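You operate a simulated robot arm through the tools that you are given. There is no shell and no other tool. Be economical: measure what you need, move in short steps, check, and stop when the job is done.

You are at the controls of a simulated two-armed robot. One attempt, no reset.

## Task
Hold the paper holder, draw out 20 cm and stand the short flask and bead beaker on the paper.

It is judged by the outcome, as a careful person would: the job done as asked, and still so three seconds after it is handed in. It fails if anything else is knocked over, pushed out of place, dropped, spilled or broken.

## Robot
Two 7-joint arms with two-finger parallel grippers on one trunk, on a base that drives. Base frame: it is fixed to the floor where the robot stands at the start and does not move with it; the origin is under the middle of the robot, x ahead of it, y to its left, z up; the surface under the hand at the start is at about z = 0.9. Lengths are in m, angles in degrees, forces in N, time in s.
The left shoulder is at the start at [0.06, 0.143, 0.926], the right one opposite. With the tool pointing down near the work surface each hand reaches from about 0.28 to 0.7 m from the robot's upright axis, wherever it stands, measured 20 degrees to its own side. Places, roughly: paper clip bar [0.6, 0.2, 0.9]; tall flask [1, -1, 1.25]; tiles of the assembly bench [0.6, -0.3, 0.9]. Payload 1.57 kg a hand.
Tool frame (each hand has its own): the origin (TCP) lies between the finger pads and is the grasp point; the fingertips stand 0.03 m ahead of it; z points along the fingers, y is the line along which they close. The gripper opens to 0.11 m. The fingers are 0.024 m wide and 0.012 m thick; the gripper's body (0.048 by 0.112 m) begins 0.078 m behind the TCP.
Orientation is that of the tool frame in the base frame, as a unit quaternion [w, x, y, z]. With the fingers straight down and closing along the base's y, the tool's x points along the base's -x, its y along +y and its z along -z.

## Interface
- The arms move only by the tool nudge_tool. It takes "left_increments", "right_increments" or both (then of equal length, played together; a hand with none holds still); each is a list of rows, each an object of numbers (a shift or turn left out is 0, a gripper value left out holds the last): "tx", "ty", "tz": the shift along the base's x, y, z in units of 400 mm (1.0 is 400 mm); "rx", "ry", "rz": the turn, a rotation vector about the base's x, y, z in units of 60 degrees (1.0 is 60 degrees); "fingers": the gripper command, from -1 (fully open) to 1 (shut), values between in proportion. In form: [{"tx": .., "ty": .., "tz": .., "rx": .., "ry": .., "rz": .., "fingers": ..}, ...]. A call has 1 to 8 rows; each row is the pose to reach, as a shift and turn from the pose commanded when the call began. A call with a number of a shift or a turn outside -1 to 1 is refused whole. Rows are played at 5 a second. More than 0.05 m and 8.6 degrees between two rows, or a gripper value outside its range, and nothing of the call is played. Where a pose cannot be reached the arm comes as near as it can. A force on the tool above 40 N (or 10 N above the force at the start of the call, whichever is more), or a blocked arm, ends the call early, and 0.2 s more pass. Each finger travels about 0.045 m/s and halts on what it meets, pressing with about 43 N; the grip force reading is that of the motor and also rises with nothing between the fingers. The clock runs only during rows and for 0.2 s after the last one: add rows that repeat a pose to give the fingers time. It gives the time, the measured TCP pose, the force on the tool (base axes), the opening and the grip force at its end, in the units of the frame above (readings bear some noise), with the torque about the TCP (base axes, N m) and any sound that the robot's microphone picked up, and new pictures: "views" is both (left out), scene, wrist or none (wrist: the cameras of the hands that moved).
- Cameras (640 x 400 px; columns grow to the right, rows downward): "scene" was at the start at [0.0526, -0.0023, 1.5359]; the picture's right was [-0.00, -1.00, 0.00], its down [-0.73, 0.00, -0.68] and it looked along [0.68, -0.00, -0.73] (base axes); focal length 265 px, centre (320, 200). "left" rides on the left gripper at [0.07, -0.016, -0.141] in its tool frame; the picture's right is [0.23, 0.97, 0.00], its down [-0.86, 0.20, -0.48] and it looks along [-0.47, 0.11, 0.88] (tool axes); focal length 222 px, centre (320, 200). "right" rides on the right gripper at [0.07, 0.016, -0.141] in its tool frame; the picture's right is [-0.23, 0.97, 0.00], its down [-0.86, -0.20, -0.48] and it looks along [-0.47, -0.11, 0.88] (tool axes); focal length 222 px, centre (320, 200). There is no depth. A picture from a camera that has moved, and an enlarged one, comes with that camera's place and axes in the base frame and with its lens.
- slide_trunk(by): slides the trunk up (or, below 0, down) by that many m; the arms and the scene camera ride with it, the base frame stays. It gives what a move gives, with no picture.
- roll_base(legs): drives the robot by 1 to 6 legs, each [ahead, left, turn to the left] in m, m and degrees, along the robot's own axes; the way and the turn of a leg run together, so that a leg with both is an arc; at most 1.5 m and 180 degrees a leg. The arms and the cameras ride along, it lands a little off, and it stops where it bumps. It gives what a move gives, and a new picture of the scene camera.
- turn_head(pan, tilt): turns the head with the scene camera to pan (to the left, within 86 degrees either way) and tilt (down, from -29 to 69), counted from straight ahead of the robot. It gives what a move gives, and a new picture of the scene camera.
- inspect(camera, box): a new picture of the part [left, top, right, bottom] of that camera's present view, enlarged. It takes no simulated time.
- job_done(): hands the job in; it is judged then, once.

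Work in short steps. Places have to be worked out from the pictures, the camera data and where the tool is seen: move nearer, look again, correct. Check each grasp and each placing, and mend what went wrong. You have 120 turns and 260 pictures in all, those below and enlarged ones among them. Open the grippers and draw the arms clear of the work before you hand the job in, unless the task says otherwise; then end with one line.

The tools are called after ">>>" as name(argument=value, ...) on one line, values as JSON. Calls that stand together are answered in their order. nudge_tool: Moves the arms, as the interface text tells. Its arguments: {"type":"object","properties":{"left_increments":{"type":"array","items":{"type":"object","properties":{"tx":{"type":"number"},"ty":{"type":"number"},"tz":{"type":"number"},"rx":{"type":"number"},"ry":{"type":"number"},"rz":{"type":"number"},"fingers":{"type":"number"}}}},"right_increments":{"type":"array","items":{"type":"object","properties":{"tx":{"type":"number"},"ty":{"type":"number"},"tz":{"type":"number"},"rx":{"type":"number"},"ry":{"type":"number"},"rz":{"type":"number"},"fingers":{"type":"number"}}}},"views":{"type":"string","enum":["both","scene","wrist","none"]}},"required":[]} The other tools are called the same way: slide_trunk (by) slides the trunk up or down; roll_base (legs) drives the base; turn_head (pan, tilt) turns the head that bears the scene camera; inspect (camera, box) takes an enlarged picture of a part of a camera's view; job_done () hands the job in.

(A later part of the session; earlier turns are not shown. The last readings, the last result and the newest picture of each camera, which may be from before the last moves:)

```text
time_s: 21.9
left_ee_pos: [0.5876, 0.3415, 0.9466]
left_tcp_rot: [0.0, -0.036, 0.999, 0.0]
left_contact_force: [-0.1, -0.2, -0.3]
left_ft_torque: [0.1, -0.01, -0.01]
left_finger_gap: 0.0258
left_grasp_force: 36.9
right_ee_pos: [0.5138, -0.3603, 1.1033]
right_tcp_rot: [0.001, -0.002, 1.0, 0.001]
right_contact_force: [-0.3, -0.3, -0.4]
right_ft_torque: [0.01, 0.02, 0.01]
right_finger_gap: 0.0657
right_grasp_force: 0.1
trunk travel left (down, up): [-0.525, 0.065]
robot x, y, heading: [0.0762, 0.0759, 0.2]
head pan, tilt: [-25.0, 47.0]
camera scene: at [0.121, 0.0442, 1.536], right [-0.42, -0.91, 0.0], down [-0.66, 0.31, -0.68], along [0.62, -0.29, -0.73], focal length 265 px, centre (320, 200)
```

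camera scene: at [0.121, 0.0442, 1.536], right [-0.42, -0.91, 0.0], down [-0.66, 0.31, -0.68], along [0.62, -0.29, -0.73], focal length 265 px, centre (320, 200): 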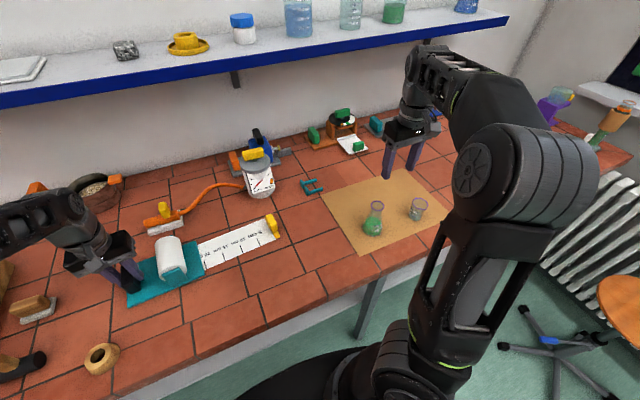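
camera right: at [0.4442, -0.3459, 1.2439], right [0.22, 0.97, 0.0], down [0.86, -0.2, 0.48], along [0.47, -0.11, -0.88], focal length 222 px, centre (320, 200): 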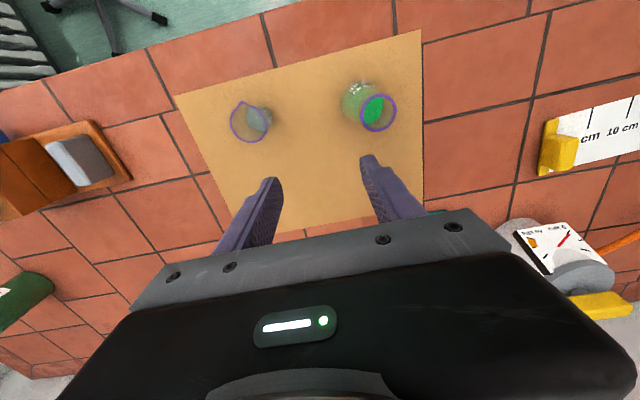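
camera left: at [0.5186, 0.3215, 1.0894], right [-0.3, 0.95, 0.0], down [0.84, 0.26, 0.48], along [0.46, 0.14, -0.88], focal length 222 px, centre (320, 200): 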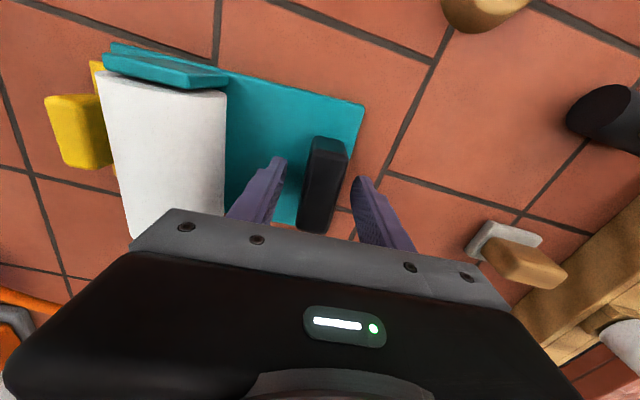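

Both vessels in clear view. I zoom from both cameras to fix their places.

>>> inspect(camera="scene", box=[350, 185, 446, 245])

>>> inspect(camera="right", box=[200, 70, 424, 210])

```text
6.67 times, centred on (398, 215) of scene
camera zoom: at [0.121, 0.0442, 1.536], right [-0.42, -0.91, 0.0], down [-0.66, 0.31, -0.68], along [0.62, -0.29, -0.73], focal length 1765 px, centre (-200, 100)
```

zoom: 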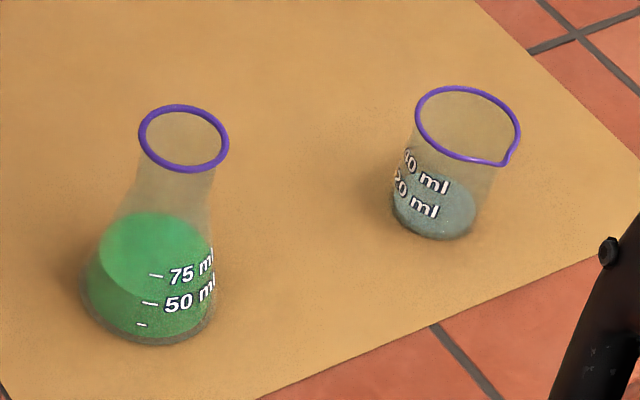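

```text
2.86 times, centred on (312, 140) of right
camera zoom: at [0.4444, -0.3448, 1.2441], right [0.22, 0.97, 0.0], down [0.86, -0.2, 0.48], along [0.47, -0.11, -0.88], focal length 635 px, centre (343, 371)
```

zoom: 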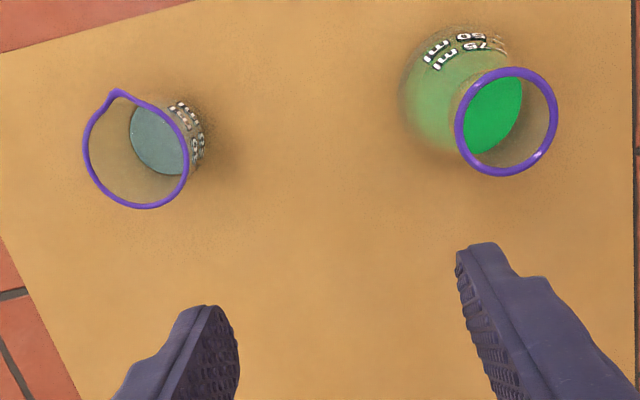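

Beaker ≈[.473,-.443] rim z≈.96; flask ≈[.487,-.297] rim z≈1.006. Right hand goes above the beaker.

>>> nudge_tool(right_increments=[{"tx": -0.05, "ty": -0.1}, {"tx": -0.1, "ty": -0.205}, {"tx": -0.1, "ty": -0.205, "tz": -0.1}, {"tx": -0.1, "ty": -0.205, "tz": -0.2}, {"tx": -0.1, "ty": -0.205, "tz": -0.2}], views="wrist")

>>> inspect(camera="right", box=[200, 100, 440, 240])

```text
time_s: 23.1
left_ee_pos: [0.5871, 0.3406, 0.9478]
left_tcp_rot: [0.0, -0.037, 0.999, 0.0]
left_contact_force: [0.3, -0.1, 0.1]
left_ft_torque: [0.05, -0.03, -0.04]
left_finger_gap: 0.0257
left_grasp_force: 36.9
right_ee_pos: [0.4722, -0.4412, 1.0241]
right_tcp_rot: [-0.001, -0.002, 1.0, 0.0]
right_contact_force: [0.0, -0.3, 0.1]
right_ft_torque: [0.01, -0.02, 0.03]
right_finger_gap: 0.0658
right_grasp_force: 0.1
right hand out of reach, approached as far as the arm can: row 2
trunk travel left (down, up): [-0.525, 0.065]
robot x, y, heading: [0.0767, 0.0826, 0.0]
head pan, tilt: [-25.0, 47.0]
camera right: at [0.4024, -0.4261, 1.1666], right [0.22, 0.97, 0.0], down [0.86, -0.2, 0.48], along [0.47, -0.11, -0.88], focal length 222 px, centre (320, 200)
```

right: 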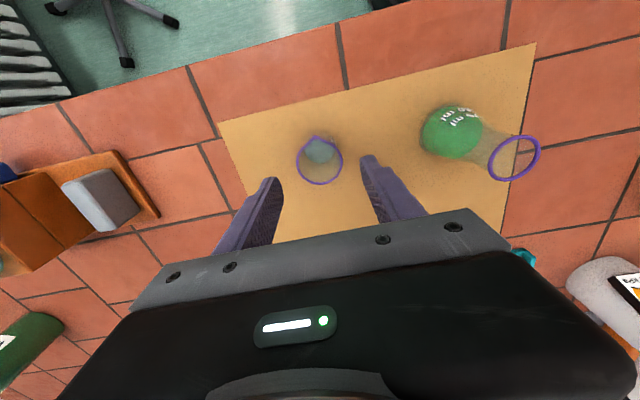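

```text
2.67 times, centred on (320, 170) of right
camera zoom: at [0.4024, -0.4261, 1.1666], right [0.22, 0.97, 0.0], down [0.86, -0.2, 0.48], along [0.47, -0.11, -0.88], focal length 592 px, centre (320, 280)
```

zoom: 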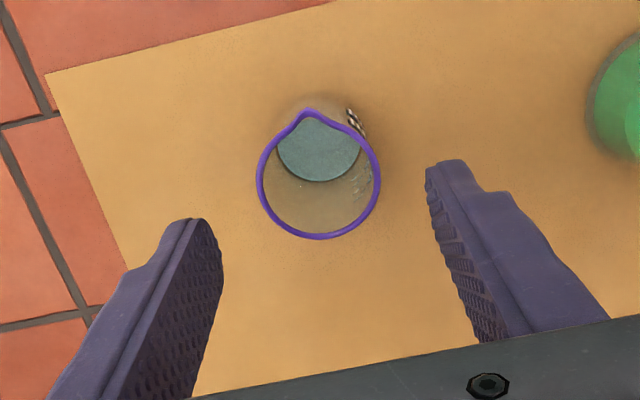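

The beaker is centred under the hand (rim ≈[.472,-.442]). Descend to z≈.936.

>>> nudge_tool(right_increments=[{"tz": -0.08}, {"tz": -0.15}, {"tz": -0.2}, {"tz": -0.22}], views="wrist")

>>> inspect(camera="scene", box=[350, 165, 470, 245])

```text
time_s: 24.1
left_ee_pos: [0.5869, 0.3416, 0.947]
left_tcp_rot: [0.0, -0.037, 0.999, 0.0]
left_contact_force: [-0.2, -0.5, -0.4]
left_ft_torque: [0.13, -0.02, 0.01]
left_finger_gap: 0.0258
left_grasp_force: 37.1
right_ee_pos: [0.4716, -0.4412, 0.9324]
right_tcp_rot: [0.0, -0.002, 1.0, -0.001]
right_contact_force: [-0.2, 0.2, -0.3]
right_ft_torque: [0.04, -0.02, 0.02]
right_finger_gap: 0.0659
right_grasp_force: 0.1
trunk travel left (down, up): [-0.525, 0.065]
robot x, y, heading: [0.074, 0.082, 0.5]
head pan, tilt: [-25.0, 47.0]
camera right: at [0.4029, -0.4258, 1.0755], right [0.22, 0.97, 0.0], down [0.86, -0.2, 0.48], along [0.47, -0.11, -0.88], focal length 222 px, centre (320, 200)
```

right: 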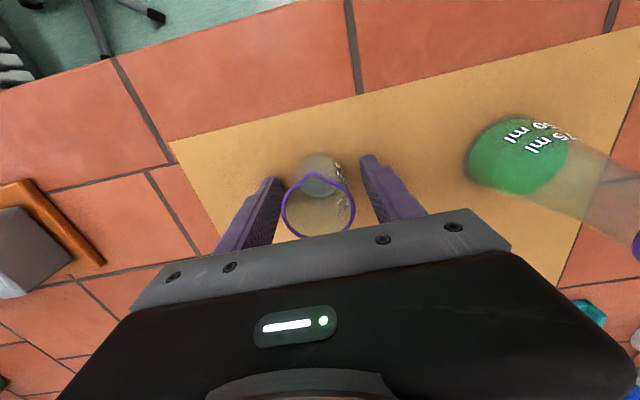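

```text
5.00 times, centred on (410, 205) of scene
camera zoom: at [0.121, 0.0441, 1.536], right [-0.42, -0.91, 0.0], down [-0.66, 0.31, -0.68], along [0.62, -0.29, -0.73], focal length 1324 px, centre (-130, 175)
```

zoom: 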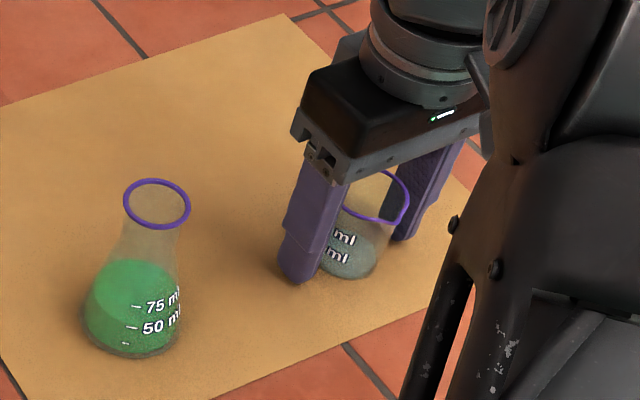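

Beaker is between the fingers. I close gently with a partial command.

>>> nudge_tool(right_increments=[{"fingers": 0.35}, {"fingers": 0.35}, {"fingers": 0.35}, {"fingers": 0.35}], views="wrist")

```text
time_s: 25.1
left_ee_pos: [0.5876, 0.342, 0.9472]
left_tcp_rot: [0.0, -0.036, 0.999, 0.0]
left_contact_force: [-0.1, 0.1, -0.5]
left_ft_torque: [0.08, -0.01, 0.02]
left_finger_gap: 0.0257
left_grasp_force: 37.2
right_ee_pos: [0.4721, -0.4424, 0.9339]
right_tcp_rot: [0.0, -0.002, 1.0, 0.0]
right_contact_force: [-0.4, 0.4, -0.9]
right_ft_torque: [0.01, 0.0, 0.02]
right_finger_gap: 0.0397
right_grasp_force: 36.2
trunk travel left (down, up): [-0.525, 0.065]
robot x, y, heading: [0.0773, 0.0793, 0.3]
head pan, tilt: [-25.0, 47.0]
camera right: at [0.4029, -0.4258, 1.0758], right [0.22, 0.97, 0.0], down [0.86, -0.2, 0.48], along [0.47, -0.11, -0.88], focal length 222 px, centre (320, 200)
```

right: 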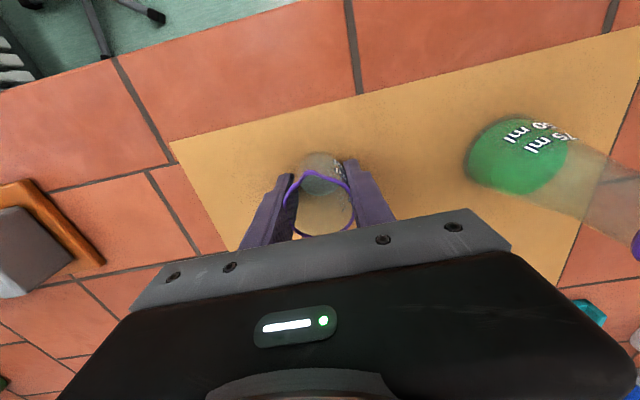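

Held at 0.0397 m, 36 N. Lift straight up, then start moving left over the mat above flask height.

>>> nudge_tool(right_increments=[{"tz": 0.05}, {"tz": 0.15}, {"tz": 0.25}, {"tz": 0.35}, {"tz": 0.375, "ty": 0.08, "tx": 0.0}, {"tz": 0.375, "ty": 0.18, "tx": 0.0}, {"tz": 0.375, "ty": 0.28, "tx": 0.0}, {"tz": 0.375, "ty": 0.38, "tx": 0.0}], views="both")

```text
time_s: 26.9
left_ee_pos: [0.5863, 0.3413, 0.9472]
left_tcp_rot: [0.001, -0.036, 0.999, 0.001]
left_contact_force: [-1.1, 1.5, 0.3]
left_ft_torque: [-0.05, 0.15, -0.06]
left_finger_gap: 0.0259
left_grasp_force: 37.1
right_ee_pos: [0.4749, -0.2878, 1.0813]
right_tcp_rot: [0.001, -0.002, 1.0, -0.001]
right_contact_force: [-0.1, 0.3, 0.5]
right_ft_torque: [-0.02, 0.0, -0.02]
right_finger_gap: 0.0358
right_grasp_force: 0.0
trunk travel left (down, up): [-0.525, 0.065]
robot x, y, heading: [0.0782, 0.0805, 0.2]
head pan, tilt: [-25.0, 47.0]
camera scene: at [0.1209, 0.0447, 1.5361], right [-0.42, -0.91, 0.0], down [-0.66, 0.31, -0.68], along [0.62, -0.29, -0.73], focal length 265 px, centre (320, 200)
camera right: at [0.4053, -0.2712, 1.2232], right [0.22, 0.97, 0.0], down [0.86, -0.2, 0.48], along [0.47, -0.11, -0.88], focal length 222 px, centre (320, 200)
```

scene: 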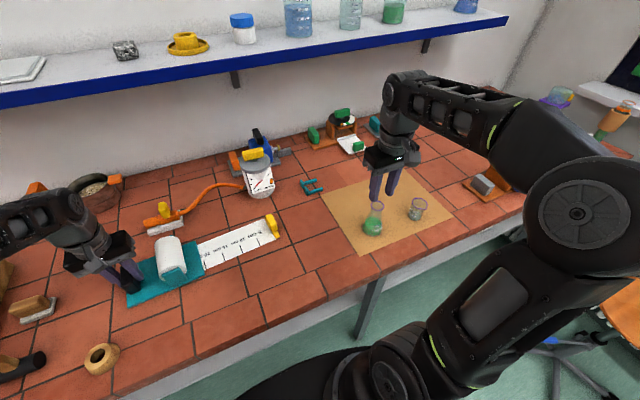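
right: 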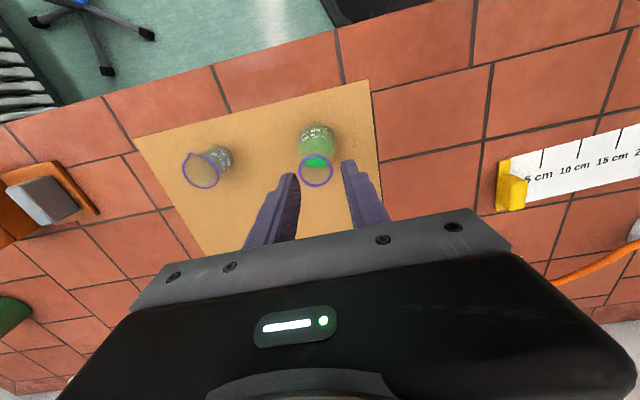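

The beaker slipped out of the partial grip and stays standing on the mat. I check its state closely.

>>> inspect(camera="scene", box=[350, 185, 446, 245])

>>> inspect(camera="right", box=[150, 100, 374, 220])

```text
6.67 times, centred on (398, 215) of scene
camera zoom: at [0.1209, 0.0447, 1.5361], right [-0.42, -0.91, 0.0], down [-0.66, 0.31, -0.68], along [0.62, -0.29, -0.73], focal length 1765 px, centre (-200, 100)
```

zoom: 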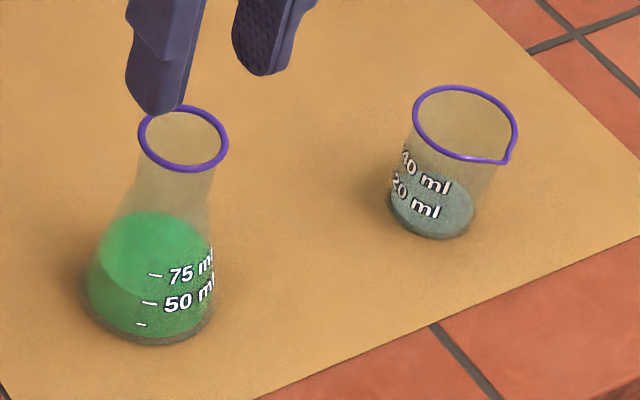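

```text
2.86 times, centred on (262, 160) of right
camera zoom: at [0.4053, -0.2712, 1.2232], right [0.22, 0.97, 0.0], down [0.86, -0.2, 0.48], along [0.47, -0.11, -0.88], focal length 635 px, centre (486, 314)
```

zoom: 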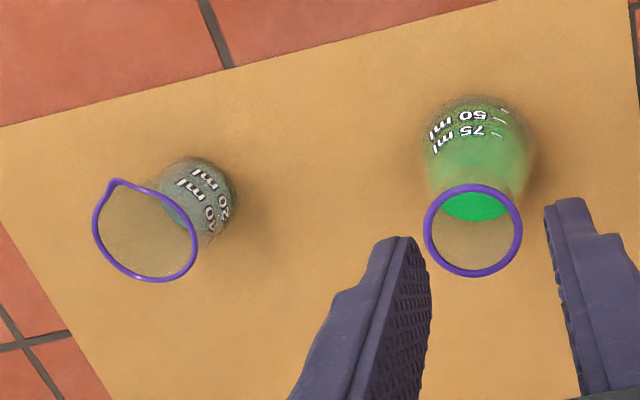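

Beaker is unharmed and upright. The hand is already over the flask, so I take the flask first: open, centre over it, and descend round its neck.

>>> nudge_tool(right_increments=[{"fingers": -0.15}, {"tx": 0.03, "ty": -0.023}, {"tx": 0.03, "ty": -0.023}], views="wrist")

>>> inspect(camera="right", box=[200, 100, 440, 240])

```text
time_s: 27.7
left_ee_pos: [0.5874, 0.3428, 0.947]
left_tcp_rot: [0.0, -0.036, 0.999, 0.0]
left_contact_force: [-1.5, -0.4, -1.1]
left_ft_torque: [0.02, -0.07, -0.08]
left_finger_gap: 0.0256
left_grasp_force: 36.8
right_ee_pos: [0.4867, -0.2958, 1.0823]
right_tcp_rot: [0.0, -0.002, 1.0, 0.0]
right_contact_force: [0.6, 0.4, -0.2]
right_ft_torque: [-0.02, 0.0, -0.02]
right_finger_gap: 0.063
right_grasp_force: 0.1
trunk travel left (down, up): [-0.525, 0.065]
robot x, y, heading: [0.0798, 0.0794, 0.2]
head pan, tilt: [-25.0, 47.0]
camera right: at [0.4176, -0.2806, 1.2244], right [0.22, 0.97, 0.0], down [0.86, -0.2, 0.48], along [0.47, -0.11, -0.88], focal length 222 px, centre (320, 200)
```

right: 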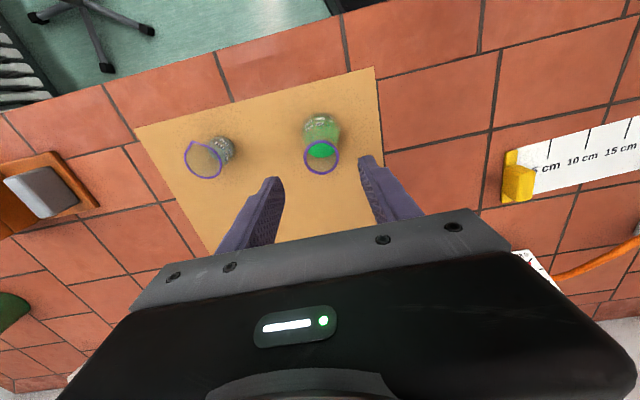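

```text
2.67 times, centred on (320, 170) of right
camera zoom: at [0.4176, -0.2806, 1.2244], right [0.22, 0.97, 0.0], down [0.86, -0.2, 0.48], along [0.47, -0.11, -0.88], focal length 592 px, centre (320, 280)
```

zoom: 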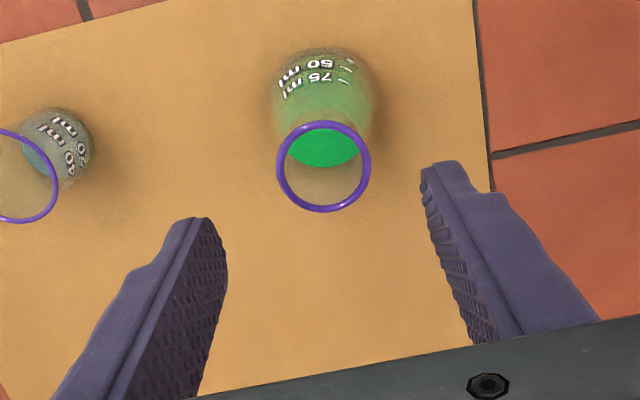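

Flask neck centred exactly. Descend to z≈.985 and close fully on the neck.

>>> nudge_tool(right_increments=[{"tz": -0.08}, {"tz": -0.16}, {"tz": -0.22}, {"tz": -0.245}, {"tz": -0.245}], views="wrist")

>>> inspect(camera="scene", box=[320, 165, 440, 245])

```text
time_s: 28.9
left_ee_pos: [0.5884, 0.3414, 0.9469]
left_tcp_rot: [0.0, -0.036, 0.999, 0.0]
left_contact_force: [0.2, -0.7, 0.5]
left_ft_torque: [0.1, 0.0, 0.03]
left_finger_gap: 0.0255
left_grasp_force: 37.4
right_ee_pos: [0.4866, -0.2962, 0.9832]
right_tcp_rot: [-0.001, -0.001, 1.0, 0.001]
right_contact_force: [-0.7, -0.3, 0.3]
right_ft_torque: [0.0, 0.05, -0.01]
right_finger_gap: 0.0632
right_grasp_force: 0.0
trunk travel left (down, up): [-0.525, 0.065]
robot x, y, heading: [0.0767, 0.0791, 0.1]
head pan, tilt: [-25.0, 47.0]
camera right: at [0.4177, -0.2799, 1.1261], right [0.22, 0.97, 0.0], down [0.86, -0.2, 0.48], along [0.47, -0.11, -0.88], focal length 222 px, centre (320, 200)
```

right: 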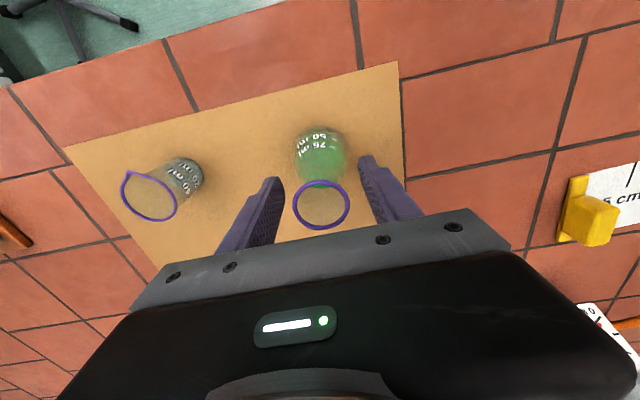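

```text
5.00 times, centred on (380, 205) of scene
camera zoom: at [0.121, 0.0442, 1.536], right [-0.42, -0.91, 0.0], down [-0.66, 0.31, -0.68], along [0.62, -0.29, -0.73], focal length 1324 px, centre (20, 175)
```

zoom: 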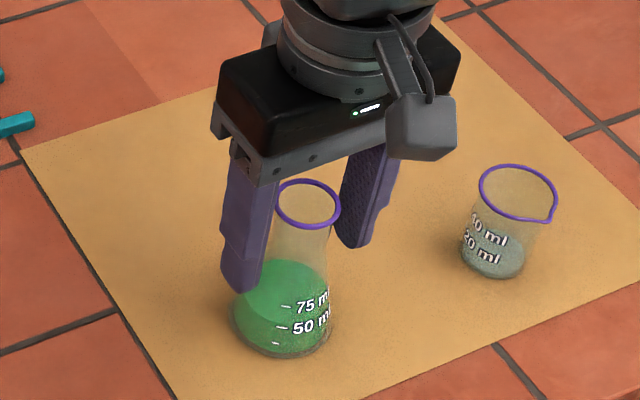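

Fingers straddle the neck. Close fully, then lift a test centimetre.

>>> nudge_tool(right_increments=[{"fingers": 1}, {"fingers": 1}, {"fingers": 1}, {"fingers": 1}, {"fingers": 1}, {"fingers": 1, "tz": 0.015}, {"fingers": 1, "tz": 0.03}], views="wrist")

>>> inspect(camera="scene", box=[320, 165, 440, 245])

```text
time_s: 30.5
left_ee_pos: [0.5861, 0.3422, 0.9466]
left_tcp_rot: [0.0, -0.037, 0.999, 0.0]
left_contact_force: [-0.1, 1.1, -0.2]
left_ft_torque: [0.04, 0.04, -0.01]
left_finger_gap: 0.026
left_grasp_force: 36.9
right_ee_pos: [0.4873, -0.296, 0.9983]
right_tcp_rot: [0.0, -0.001, 1.0, -0.001]
right_contact_force: [-0.2, 1.4, -1.0]
right_ft_torque: [-0.02, -0.01, -0.02]
right_finger_gap: 0.0364
right_grasp_force: 43.2
trunk travel left (down, up): [-0.525, 0.065]
robot x, y, heading: [0.0713, 0.0786, 0.2]
head pan, tilt: [-25.0, 47.0]
camera right: at [0.4168, -0.2807, 1.139], right [0.22, 0.97, 0.0], down [0.86, -0.2, 0.48], along [0.47, -0.11, -0.88], focal length 222 px, centre (320, 200)
```

right: 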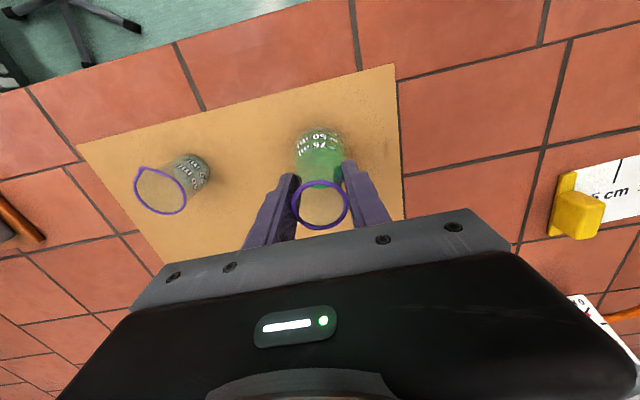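

```text
5.00 times, centred on (380, 205) of scene
camera zoom: at [0.121, 0.0441, 1.536], right [-0.42, -0.91, 0.0], down [-0.66, 0.31, -0.68], along [0.62, -0.29, -0.73], focal length 1324 px, centre (20, 175)
```

zoom: 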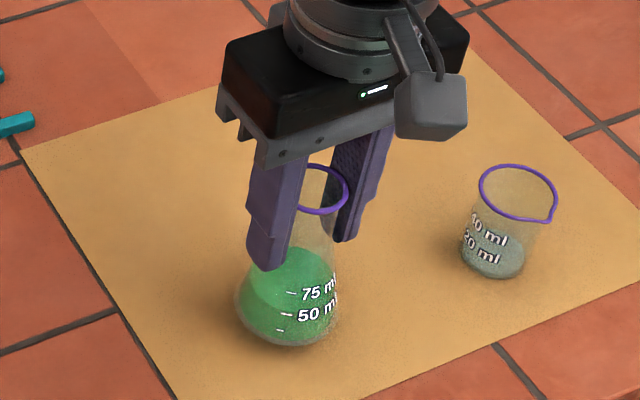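

The flask lifts with the hand (gap .0364, 43 N). I raise it and carry it steadily leftward.

>>> nudge_tool(right_increments=[{"tz": 0.07}, {"tz": 0.14}, {"tz": 0.16, "ty": 0.06}, {"tz": 0.16, "ty": 0.14, "tx": 0.02}, {"tz": 0.16, "ty": 0.23, "tx": 0.05}, {"tz": 0.16, "ty": 0.32, "tx": 0.08}, {"tz": 0.16, "ty": 0.41, "tx": 0.11}, {"tz": 0.16, "ty": 0.5, "tx": 0.14}], views="scene")

```text
time_s: 32.3
left_ee_pos: [0.588, 0.3424, 0.9464]
left_tcp_rot: [0.0, -0.037, 0.999, 0.0]
left_contact_force: [-0.3, -0.4, -0.1]
left_ft_torque: [0.27, 0.05, 0.03]
left_finger_gap: 0.0253
left_grasp_force: 37.4
right_ee_pos: [0.5442, -0.0926, 1.0575]
right_tcp_rot: [0.0, -0.002, 1.0, 0.0]
right_contact_force: [0.7, -0.2, -1.1]
right_ft_torque: [0.01, -0.03, 0.01]
right_finger_gap: 0.0367
right_grasp_force: 43.4
trunk travel left (down, up): [-0.525, 0.065]
robot x, y, heading: [0.0771, 0.0835, 0.1]
head pan, tilt: [-25.0, 47.0]
camera scene: at [0.1213, 0.0446, 1.5361], right [-0.42, -0.91, 0.0], down [-0.66, 0.31, -0.68], along [0.62, -0.29, -0.73], focal length 265 px, centre (320, 200)
```

scene: 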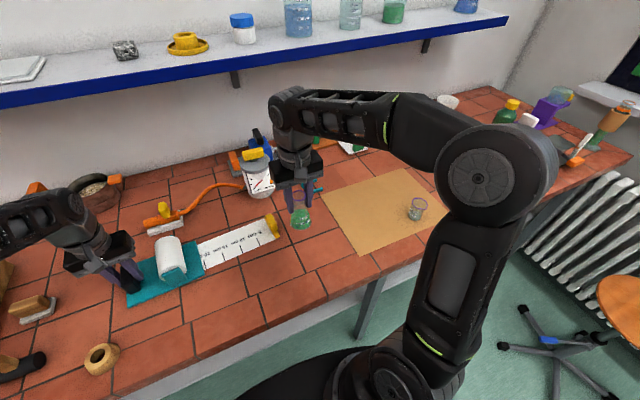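

The flask is carried well. Before setting down I measure the paper from this view.

>>> inspect(camera="scene", box=[184, 200, 304, 280])

```text
5.00 times, centred on (244, 240) of scene
camera zoom: at [0.1213, 0.0446, 1.5361], right [-0.42, -0.91, 0.0], down [-0.66, 0.31, -0.68], along [0.62, -0.29, -0.73], focal length 1324 px, centre (700, 0)
```

zoom: 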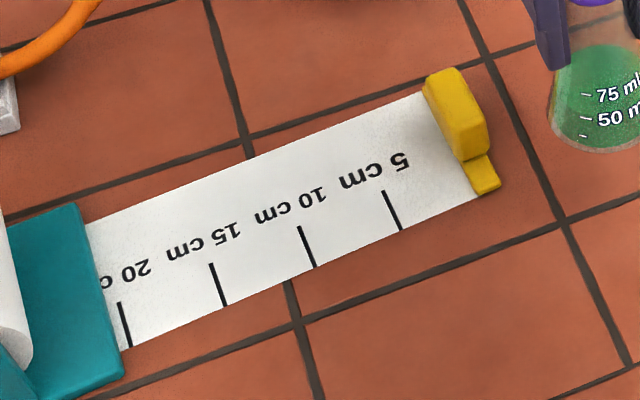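

Paper centre line: x≈.610 at y=.125, x≈.617 at y=.035. I carry the flask over to [.610,.125], staying above the clip, then come down part way.

>>> nudge_tool(right_increments=[{"ty": 0.09}, {"ty": 0.18, "tx": 0.01}, {"ty": 0.28, "tx": 0.03}, {"ty": 0.38, "tx": 0.06}, {"ty": 0.47, "tx": 0.1, "tz": -0.03}, {"ty": 0.544, "tx": 0.14, "tz": -0.06}, {"ty": 0.544, "tx": 0.164, "tz": -0.1}, {"ty": 0.544, "tx": 0.164, "tz": -0.13}], views="both")

>>> inspect(camera="scene", box=[174, 190, 324, 290])

```text
time_s: 34.1
left_ee_pos: [0.5873, 0.341, 0.9467]
left_tcp_rot: [0.0, -0.036, 0.999, 0.0]
left_contact_force: [1.4, 0.2, -0.1]
left_ft_torque: [0.02, 0.04, 0.07]
left_finger_gap: 0.0258
left_grasp_force: 37.1
right_ee_pos: [0.6086, 0.1203, 1.0068]
right_tcp_rot: [0.0, -0.002, 1.0, 0.0]
right_contact_force: [0.1, 0.9, -1.0]
right_ft_torque: [-0.01, 0.0, 0.0]
right_finger_gap: 0.0363
right_grasp_force: 42.8
trunk travel left (down, up): [-0.525, 0.065]
robot x, y, heading: [0.0763, 0.0786, 0.1]
head pan, tilt: [-25.0, 47.0]
camera scene: at [0.1211, 0.0443, 1.536], right [-0.42, -0.91, 0.0], down [-0.66, 0.31, -0.68], along [0.62, -0.29, -0.73], focal length 265 px, centre (320, 200)
camera right: at [0.5401, 0.1361, 1.1491], right [0.22, 0.97, 0.0], down [0.86, -0.2, 0.48], along [0.47, -0.11, -0.88], focal length 222 px, centre (320, 200)
```

scene: 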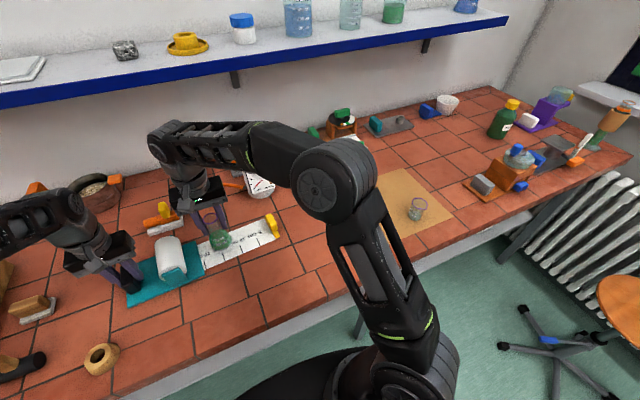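
right: 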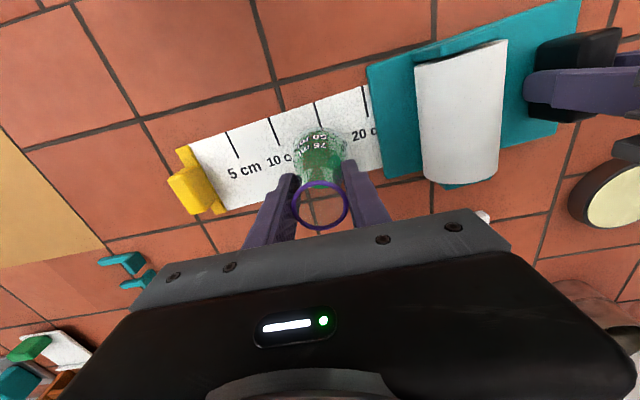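

```text
4.00 times, centred on (249, 240) of scene
camera zoom: at [0.1211, 0.0443, 1.536], right [-0.42, -0.91, 0.0], down [-0.66, 0.31, -0.68], along [0.62, -0.29, -0.73], focal length 1059 px, centre (604, 40)
```

zoom: 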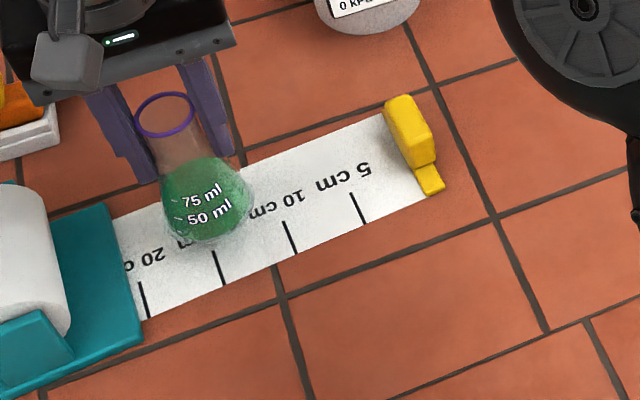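

Flask hovers over the 15 cm zone, centred on the paper. Lower ~2.2 cm gently.

>>> nudge_tool(right_increments=[{"tz": -0.02}, {"tz": -0.04}, {"tz": -0.053}, {"tz": -0.058}, {"tz": -0.058}], views="none")

>>> inspect(camera="scene", box=[174, 190, 324, 290])

```text
time_s: 35.3
left_ee_pos: [0.586, 0.3436, 0.9469]
left_tcp_rot: [0.0, -0.037, 0.999, 0.001]
left_contact_force: [-0.1, 0.4, -0.3]
left_ft_torque: [0.08, -0.05, 0.02]
left_finger_gap: 0.0261
left_grasp_force: 36.8
right_ee_pos: [0.6085, 0.1198, 0.9858]
right_tcp_rot: [0.0, -0.001, 1.0, 0.001]
right_contact_force: [0.3, 0.5, -1.4]
right_ft_torque: [0.0, 0.0, 0.0]
right_finger_gap: 0.0362
right_grasp_force: 43.1
trunk travel left (down, up): [-0.525, 0.065]
robot x, y, heading: [0.0759, 0.0791, 0.3]
head pan, tilt: [-25.0, 47.0]
```

```text
4.00 times, centred on (249, 240) of scene
camera zoom: at [0.1211, 0.0442, 1.536], right [-0.42, -0.91, 0.0], down [-0.66, 0.31, -0.68], along [0.62, -0.29, -0.73], focal length 1059 px, centre (604, 40)
```

zoom: 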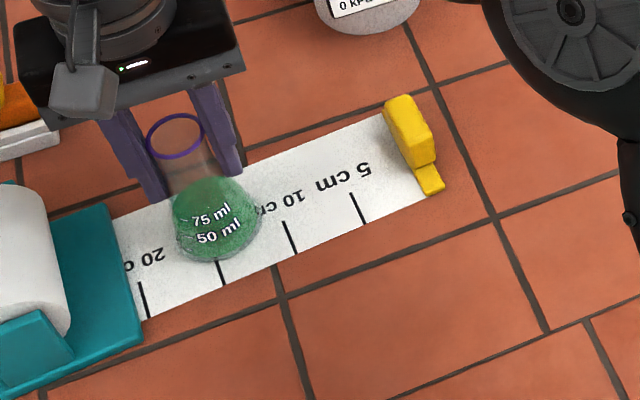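

Not yet touching (force still the flask's weight). Creep down a few mm.

>>> nudge_tool(right_increments=[{"tz": -0.004}, {"tz": -0.007}, {"tz": -0.009}], views="none")

```text
time_s: 36.1
left_ee_pos: [0.5854, 0.3414, 0.9488]
left_tcp_rot: [0.001, -0.037, 0.999, 0.0]
left_contact_force: [0.7, -0.2, -0.1]
left_ft_torque: [0.29, 0.06, -0.02]
left_finger_gap: 0.0257
left_grasp_force: 37.1
right_ee_pos: [0.6087, 0.1203, 0.9835]
right_tcp_rot: [0.002, -0.001, 1.0, 0.002]
right_contact_force: [-3.2, -2.4, 22.2]
right_ft_torque: [-0.41, 0.52, 0.01]
right_finger_gap: 0.036
right_grasp_force: 43.1
trunk travel left (down, up): [-0.525, 0.065]
robot x, y, heading: [0.0759, 0.0804, 0.3]
head pan, tilt: [-25.0, 47.0]
```

Contact (22 N). Ease up ~1 mm, then open slowly.

>>> nudge_tool(right_increments=[{"tz": 0.003}, {"tz": 0.003}, {"tz": 0.003, "fingers": 0.2}, {"tz": 0.003, "fingers": 0.0}, {"tz": 0.003, "fingers": -0.1}, {"tz": 0.003, "fingers": -0.1}], views="wrist")

>>> inspect(camera="scene", box=[174, 190, 324, 290])

```text
time_s: 37.5
left_ee_pos: [0.5866, 0.3418, 0.9471]
left_tcp_rot: [0.0, -0.037, 0.999, 0.0]
left_contact_force: [-0.2, 0.9, -0.4]
left_ft_torque: [0.02, 0.01, 0.05]
left_finger_gap: 0.0257
left_grasp_force: 36.8
right_ee_pos: [0.6086, 0.1199, 0.9826]
right_tcp_rot: [0.0, -0.003, 1.0, 0.0]
right_contact_force: [0.3, 0.0, 0.1]
right_ft_torque: [-0.03, 0.01, 0.0]
right_finger_gap: 0.0605
right_grasp_force: 0.0
trunk travel left (down, up): [-0.525, 0.065]
robot x, y, heading: [0.0709, 0.0814, 0.2]
head pan, tilt: [-25.0, 47.0]
camera right: at [0.5396, 0.136, 1.1248], right [0.22, 0.97, 0.0], down [0.86, -0.2, 0.48], along [0.47, -0.11, -0.88], focal length 222 px, centre (320, 200)
```

right: 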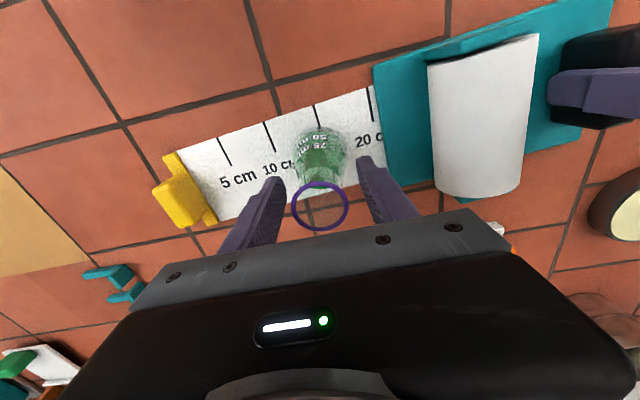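

```text
4.00 times, centred on (249, 240) of scene
camera zoom: at [0.121, 0.0443, 1.536], right [-0.42, -0.91, 0.0], down [-0.66, 0.31, -0.68], along [0.62, -0.29, -0.73], focal length 1059 px, centre (604, 40)
```

zoom: 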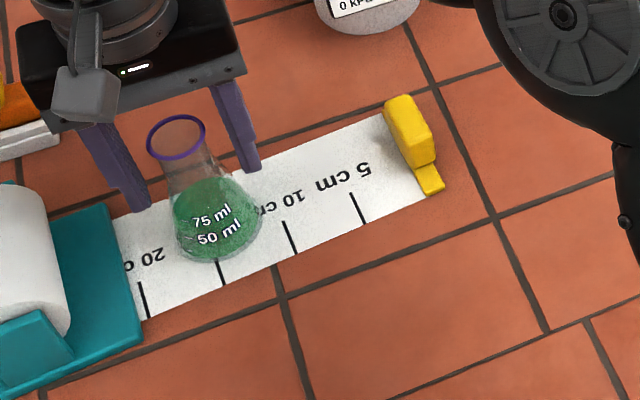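

Flask stands upright on the paper. I withdraw the hand upward and toward the robot, then back toward the beaker.

>>> nudge_tool(right_increments=[{"tz": 0.08}, {"tz": 0.13, "tx": -0.05}, {"tz": 0.2, "tx": -0.13}, {"tz": 0.28, "tx": -0.2}, {"tz": 0.28, "tx": -0.25, "ty": -0.1}, {"tz": 0.28, "tx": -0.28, "ty": -0.21}, {"tz": 0.28, "tx": -0.3, "ty": -0.32}, {"tz": 0.28, "tx": -0.32, "ty": -0.43}], views="none")

>>> nudge_tool(right_increments=[{"ty": -0.11, "fingers": -0.2}, {"ty": -0.22}, {"ty": -0.33}, {"ty": -0.44}, {"ty": -0.55}, {"ty": -0.66}, {"ty": -0.77}, {"ty": -0.88}], views="scene")

```text
time_s: 39.3
left_ee_pos: [0.587, 0.341, 0.9472]
left_tcp_rot: [0.0, -0.037, 0.999, 0.0]
left_contact_force: [0.1, -0.3, 0.2]
left_ft_torque: [0.24, 0.02, 0.01]
left_finger_gap: 0.0256
left_grasp_force: 37.0
right_ee_pos: [0.4804, -0.0506, 1.0973]
right_tcp_rot: [0.0, -0.002, 1.0, 0.0]
right_contact_force: [0.1, -0.1, -0.1]
right_ft_torque: [-0.02, 0.02, 0.02]
right_finger_gap: 0.0605
right_grasp_force: 0.2
trunk travel left (down, up): [-0.525, 0.065]
robot x, y, heading: [0.0772, 0.0815, 0.2]
head pan, tilt: [-25.0, 47.0]
```

```text
time_s: 41.1
left_ee_pos: [0.5873, 0.3416, 0.9468]
left_tcp_rot: [0.0, -0.037, 0.999, 0.001]
left_contact_force: [0.5, -0.4, -0.5]
left_ft_torque: [-0.02, 0.07, 0.07]
left_finger_gap: 0.0256
left_grasp_force: 36.7
right_ee_pos: [0.4766, -0.4064, 1.0953]
right_tcp_rot: [0.0, -0.003, 1.0, 0.0]
right_contact_force: [0.6, 0.4, 0.0]
right_ft_torque: [0.0, 0.02, 0.0]
right_finger_gap: 0.0662
right_grasp_force: 0.0
trunk travel left (down, up): [-0.525, 0.065]
robot x, y, heading: [0.079, 0.0817, 0.1]
head pan, tilt: [-25.0, 47.0]
camera scene: at [0.1212, 0.0434, 1.536], right [-0.42, -0.91, 0.0], down [-0.66, 0.31, -0.68], along [0.62, -0.29, -0.73], focal length 265 px, centre (320, 200)
```

scene: 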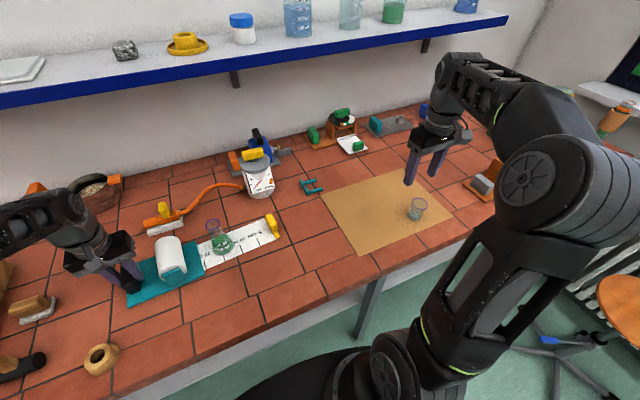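

Now over the beaker again: centre and lower to z≈1.02, then look.

>>> nudge_tool(right_increments=[{"tx": -0.012, "ty": -0.089, "tz": -0.05}, {"tx": -0.012, "ty": -0.089, "tz": -0.12}, {"tx": -0.012, "ty": -0.089, "tz": -0.185}, {"tx": -0.012, "ty": -0.089, "tz": -0.185}], views="none")

>>> inspect(camera="right", box=[200, 100, 440, 240])

```text
time_s: 42.1
left_ee_pos: [0.5873, 0.3423, 0.9472]
left_tcp_rot: [0.0, -0.036, 0.999, 0.0]
left_contact_force: [-0.1, -0.4, 0.1]
left_ft_torque: [0.03, -0.01, -0.03]
left_finger_gap: 0.0256
left_grasp_force: 37.9
right_ee_pos: [0.4748, -0.4381, 1.0184]
right_tcp_rot: [0.0, -0.002, 1.0, 0.001]
right_contact_force: [0.2, 0.0, 0.1]
right_ft_torque: [0.02, -0.03, 0.0]
right_finger_gap: 0.066
right_grasp_force: 0.0
trunk travel left (down, up): [-0.525, 0.065]
robot x, y, heading: [0.0719, 0.0747, 0.2]
head pan, tilt: [-25.0, 47.0]
```

```text
2.67 times, centred on (320, 170) of right
camera zoom: at [0.4055, -0.4228, 1.1608], right [0.22, 0.97, 0.0], down [0.86, -0.2, 0.48], along [0.47, -0.11, -0.88], focal length 592 px, centre (320, 280)
```

zoom: 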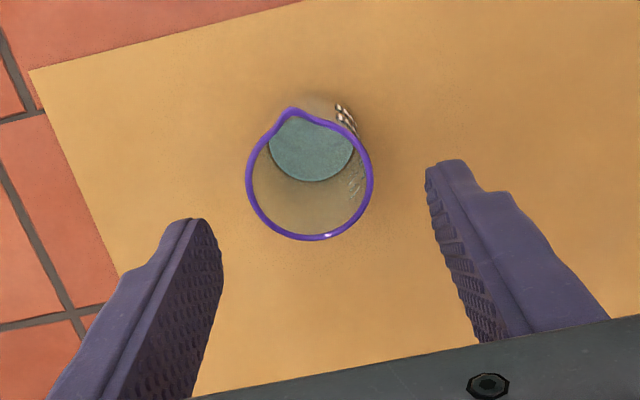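

Slight offset; correct by [-2,-5] mm, descend to z≈.932 and close fully, then a test lift.

>>> nudge_tool(right_increments=[{"tx": -0.006, "ty": -0.012, "tz": -0.07}, {"tx": -0.006, "ty": -0.012, "tz": -0.15}, {"tx": -0.006, "ty": -0.012, "tz": -0.2}, {"tx": -0.006, "ty": -0.012, "tz": -0.216}, {"tx": -0.006, "ty": -0.012, "tz": -0.216}], views="none")

>>> nudge_tool(right_increments=[{"fingers": 1}, {"fingers": 1}, {"fingers": 1}, {"fingers": 1}, {"fingers": 1}, {"tz": 0.015}, {"tz": 0.03}], views="wrist")

>>> inspect(camera="scene", box=[350, 165, 470, 245])

```text
time_s: 43.3
left_ee_pos: [0.5867, 0.3419, 0.9458]
left_tcp_rot: [0.0, -0.037, 0.999, 0.0]
left_contact_force: [0.2, 0.0, 0.8]
left_ft_torque: [0.05, 0.02, 0.06]
left_finger_gap: 0.026
left_grasp_force: 37.2
right_ee_pos: [0.4713, -0.4424, 0.9328]
right_tcp_rot: [0.0, -0.001, 1.0, 0.0]
right_contact_force: [0.1, 0.0, 0.5]
right_ft_torque: [0.0, -0.01, -0.01]
right_finger_gap: 0.0659
right_grasp_force: 0.1
trunk travel left (down, up): [-0.525, 0.065]
robot x, y, heading: [0.0763, 0.0818, 0.3]
head pan, tilt: [-25.0, 47.0]
```

```text
time_s: 44.9
left_ee_pos: [0.5864, 0.3413, 0.9466]
left_tcp_rot: [0.0, -0.036, 0.999, 0.0]
left_contact_force: [0.4, -0.2, -0.8]
left_ft_torque: [0.1, 0.01, 0.0]
left_finger_gap: 0.0257
left_grasp_force: 37.6
right_ee_pos: [0.4728, -0.4442, 0.9464]
right_tcp_rot: [-0.001, -0.002, 1.0, 0.0]
right_contact_force: [-0.4, 0.6, -0.1]
right_ft_torque: [-0.01, 0.0, 0.07]
right_finger_gap: 0.0398
right_grasp_force: 43.5
trunk travel left (down, up): [-0.525, 0.065]
robot x, y, heading: [0.0736, 0.0804, 0.1]
head pan, tilt: [-25.0, 47.0]
camera right: at [0.4032, -0.4275, 1.0887], right [0.22, 0.97, 0.0], down [0.86, -0.2, 0.48], along [0.47, -0.11, -0.88], focal length 222 px, centre (320, 200)
```

right: 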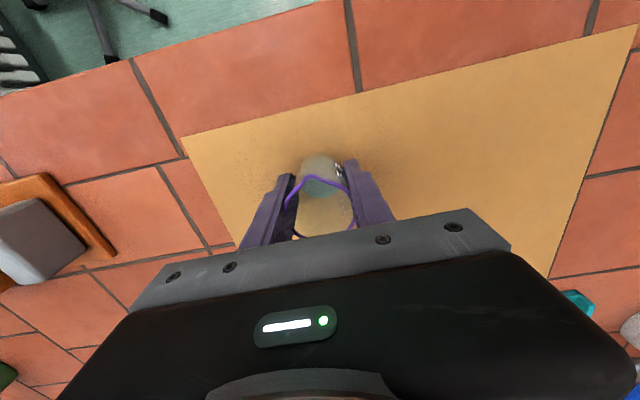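

```text
5.00 times, centred on (410, 205) of scene
camera zoom: at [0.1209, 0.0441, 1.536], right [-0.42, -0.91, 0.0], down [-0.66, 0.31, -0.68], along [0.62, -0.29, -0.73], focal length 1324 px, centre (-130, 175)
```

zoom: 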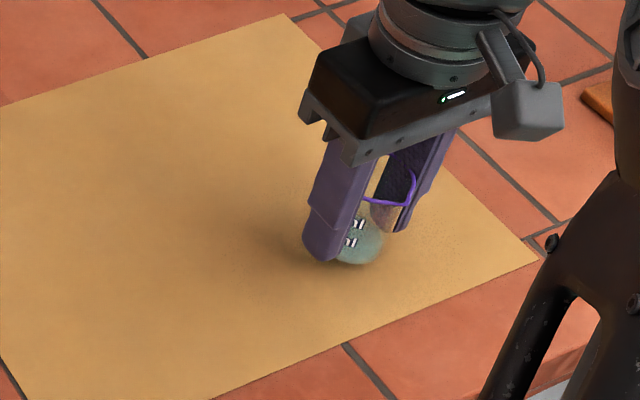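

It seems lifted. Raise further slowly and check whether it stays.

>>> nudge_tool(right_increments=[{"tz": 0.03}, {"tz": 0.07}, {"tz": 0.12}, {"tz": 0.17}, {"tz": 0.17}], views="wrist")

>>> inspect(camera="scene", box=[350, 145, 470, 245])

```text
time_s: 46.1
left_ee_pos: [0.5877, 0.3428, 0.9476]
left_tcp_rot: [0.0, -0.036, 0.999, 0.0]
left_contact_force: [-1.3, -0.7, 0.6]
left_ft_torque: [0.11, 0.03, -0.02]
left_finger_gap: 0.0258
left_grasp_force: 36.6
right_ee_pos: [0.475, -0.4436, 1.0125]
right_tcp_rot: [0.001, -0.002, 1.0, 0.0]
right_contact_force: [-0.5, 0.3, -0.6]
right_ft_torque: [0.02, -0.02, 0.02]
right_finger_gap: 0.0396
right_grasp_force: 42.9
trunk travel left (down, up): [-0.525, 0.065]
robot x, y, heading: [0.0726, 0.0809, 0.2]
head pan, tilt: [-25.0, 47.0]
camera right: at [0.4055, -0.4274, 1.1541], right [0.22, 0.97, 0.0], down [0.86, -0.2, 0.48], along [0.47, -0.11, -0.88], focal length 222 px, centre (320, 200)
```

right: 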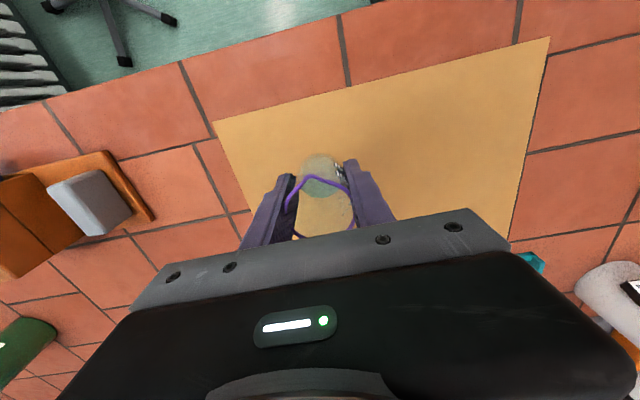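

```text
4.00 times, centred on (410, 195) of scene
camera zoom: at [0.121, 0.0441, 1.536], right [-0.42, -0.91, 0.0], down [-0.66, 0.31, -0.68], along [0.62, -0.29, -0.73], focal length 1059 px, centre (-40, 220)
```

zoom: 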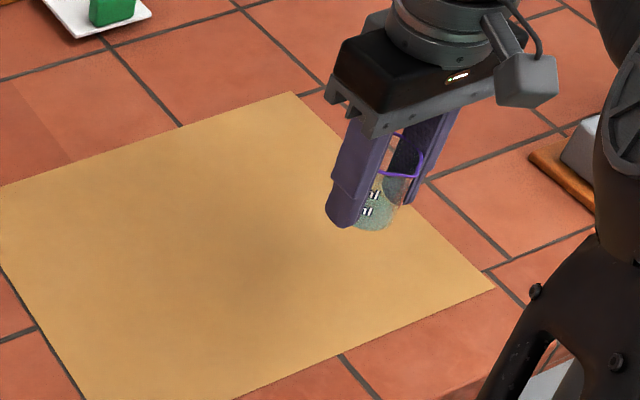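

Held securely this time. Carry it left toward the paper at the 5–10 cm zone.

>>> nudge_tool(right_increments=[{"tz": 0.03, "ty": 0.07}, {"tz": 0.06, "ty": 0.17}, {"tz": 0.06, "ty": 0.28, "tx": 0.03}, {"tz": 0.06, "ty": 0.39, "tx": 0.06}, {"tz": 0.06, "ty": 0.5, "tx": 0.09}, {"tz": 0.06, "ty": 0.61, "tx": 0.12}, {"tz": 0.06, "ty": 0.72, "tx": 0.14}, {"tz": 0.06, "ty": 0.83, "tx": 0.16}], views="scene")

```text
time_s: 47.9
left_ee_pos: [0.5865, 0.3421, 0.9474]
left_tcp_rot: [0.0, -0.037, 0.999, 0.0]
left_contact_force: [1.1, 1.2, -0.5]
left_ft_torque: [-0.1, 0.12, 0.01]
left_finger_gap: 0.0256
left_grasp_force: 37.1
right_ee_pos: [0.5367, -0.1126, 1.0403]
right_tcp_rot: [0.0, -0.002, 1.0, 0.0]
right_contact_force: [0.6, 0.3, -0.7]
right_ft_torque: [-0.03, 0.03, -0.01]
right_finger_gap: 0.0397
right_grasp_force: 43.0
trunk travel left (down, up): [-0.525, 0.065]
robot x, y, heading: [0.0745, 0.0797, 0.3]
head pan, tilt: [-25.0, 47.0]
camera scene: at [0.1211, 0.0447, 1.5361], right [-0.42, -0.91, 0.0], down [-0.66, 0.31, -0.68], along [0.62, -0.29, -0.73], focal length 265 px, centre (320, 200)
```

scene: 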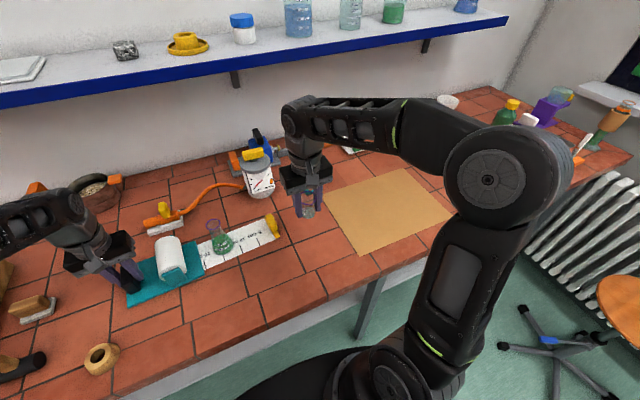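

Next: over [.616,.033], then lower to z≈.985.

>>> nudge_tool(right_increments=[{"ty": 0.09, "tx": 0.05}, {"ty": 0.18, "tx": 0.1}, {"ty": 0.27, "tx": 0.15}, {"ty": 0.364, "tx": 0.2}, {"ty": 0.364, "tx": 0.2, "tz": -0.07}, {"ty": 0.364, "tx": 0.2, "tz": -0.14}, {"ty": 0.364, "tx": 0.2, "tz": -0.14}], views="wrist")

>>> inspect(camera="scene", box=[184, 190, 304, 280])

```text
time_s: 49.5
left_ee_pos: [0.5861, 0.3416, 0.9479]
left_tcp_rot: [0.0, -0.036, 0.999, 0.0]
left_contact_force: [-1.5, -1.0, -0.4]
left_ft_torque: [0.05, -0.02, 0.01]
left_finger_gap: 0.0258
left_grasp_force: 37.1
right_ee_pos: [0.6134, 0.0318, 0.9833]
right_tcp_rot: [0.0, -0.002, 1.0, 0.001]
right_contact_force: [0.8, -0.3, 0.5]
right_ft_torque: [0.01, 0.02, -0.01]
right_finger_gap: 0.0396
right_grasp_force: 43.0
trunk travel left (down, up): [-0.525, 0.065]
robot x, y, heading: [0.0743, 0.0783, 0.1]
head pan, tilt: [-25.0, 47.0]
camera right: at [0.5448, 0.0481, 1.1256], right [0.22, 0.97, 0.0], down [0.86, -0.2, 0.48], along [0.47, -0.11, -0.88], focal length 222 px, centre (320, 200)
```

right: 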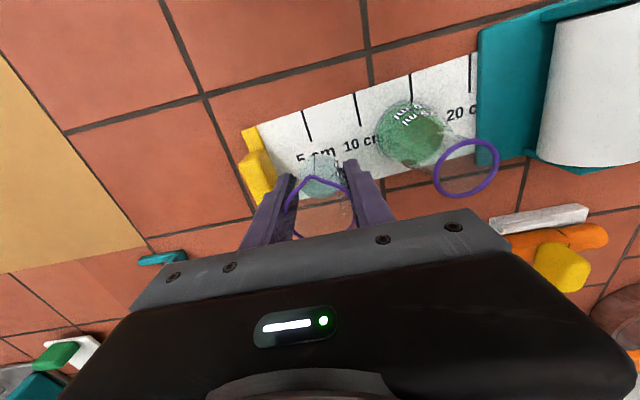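

```text
4.44 times, centred on (244, 235) of scene
camera zoom: at [0.121, 0.0442, 1.536], right [-0.42, -0.91, 0.0], down [-0.66, 0.31, -0.68], along [0.62, -0.29, -0.73], focal length 1177 px, centre (658, 44)
```

zoom: 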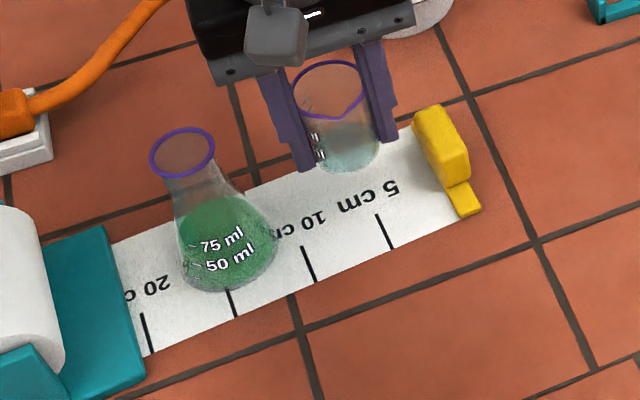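

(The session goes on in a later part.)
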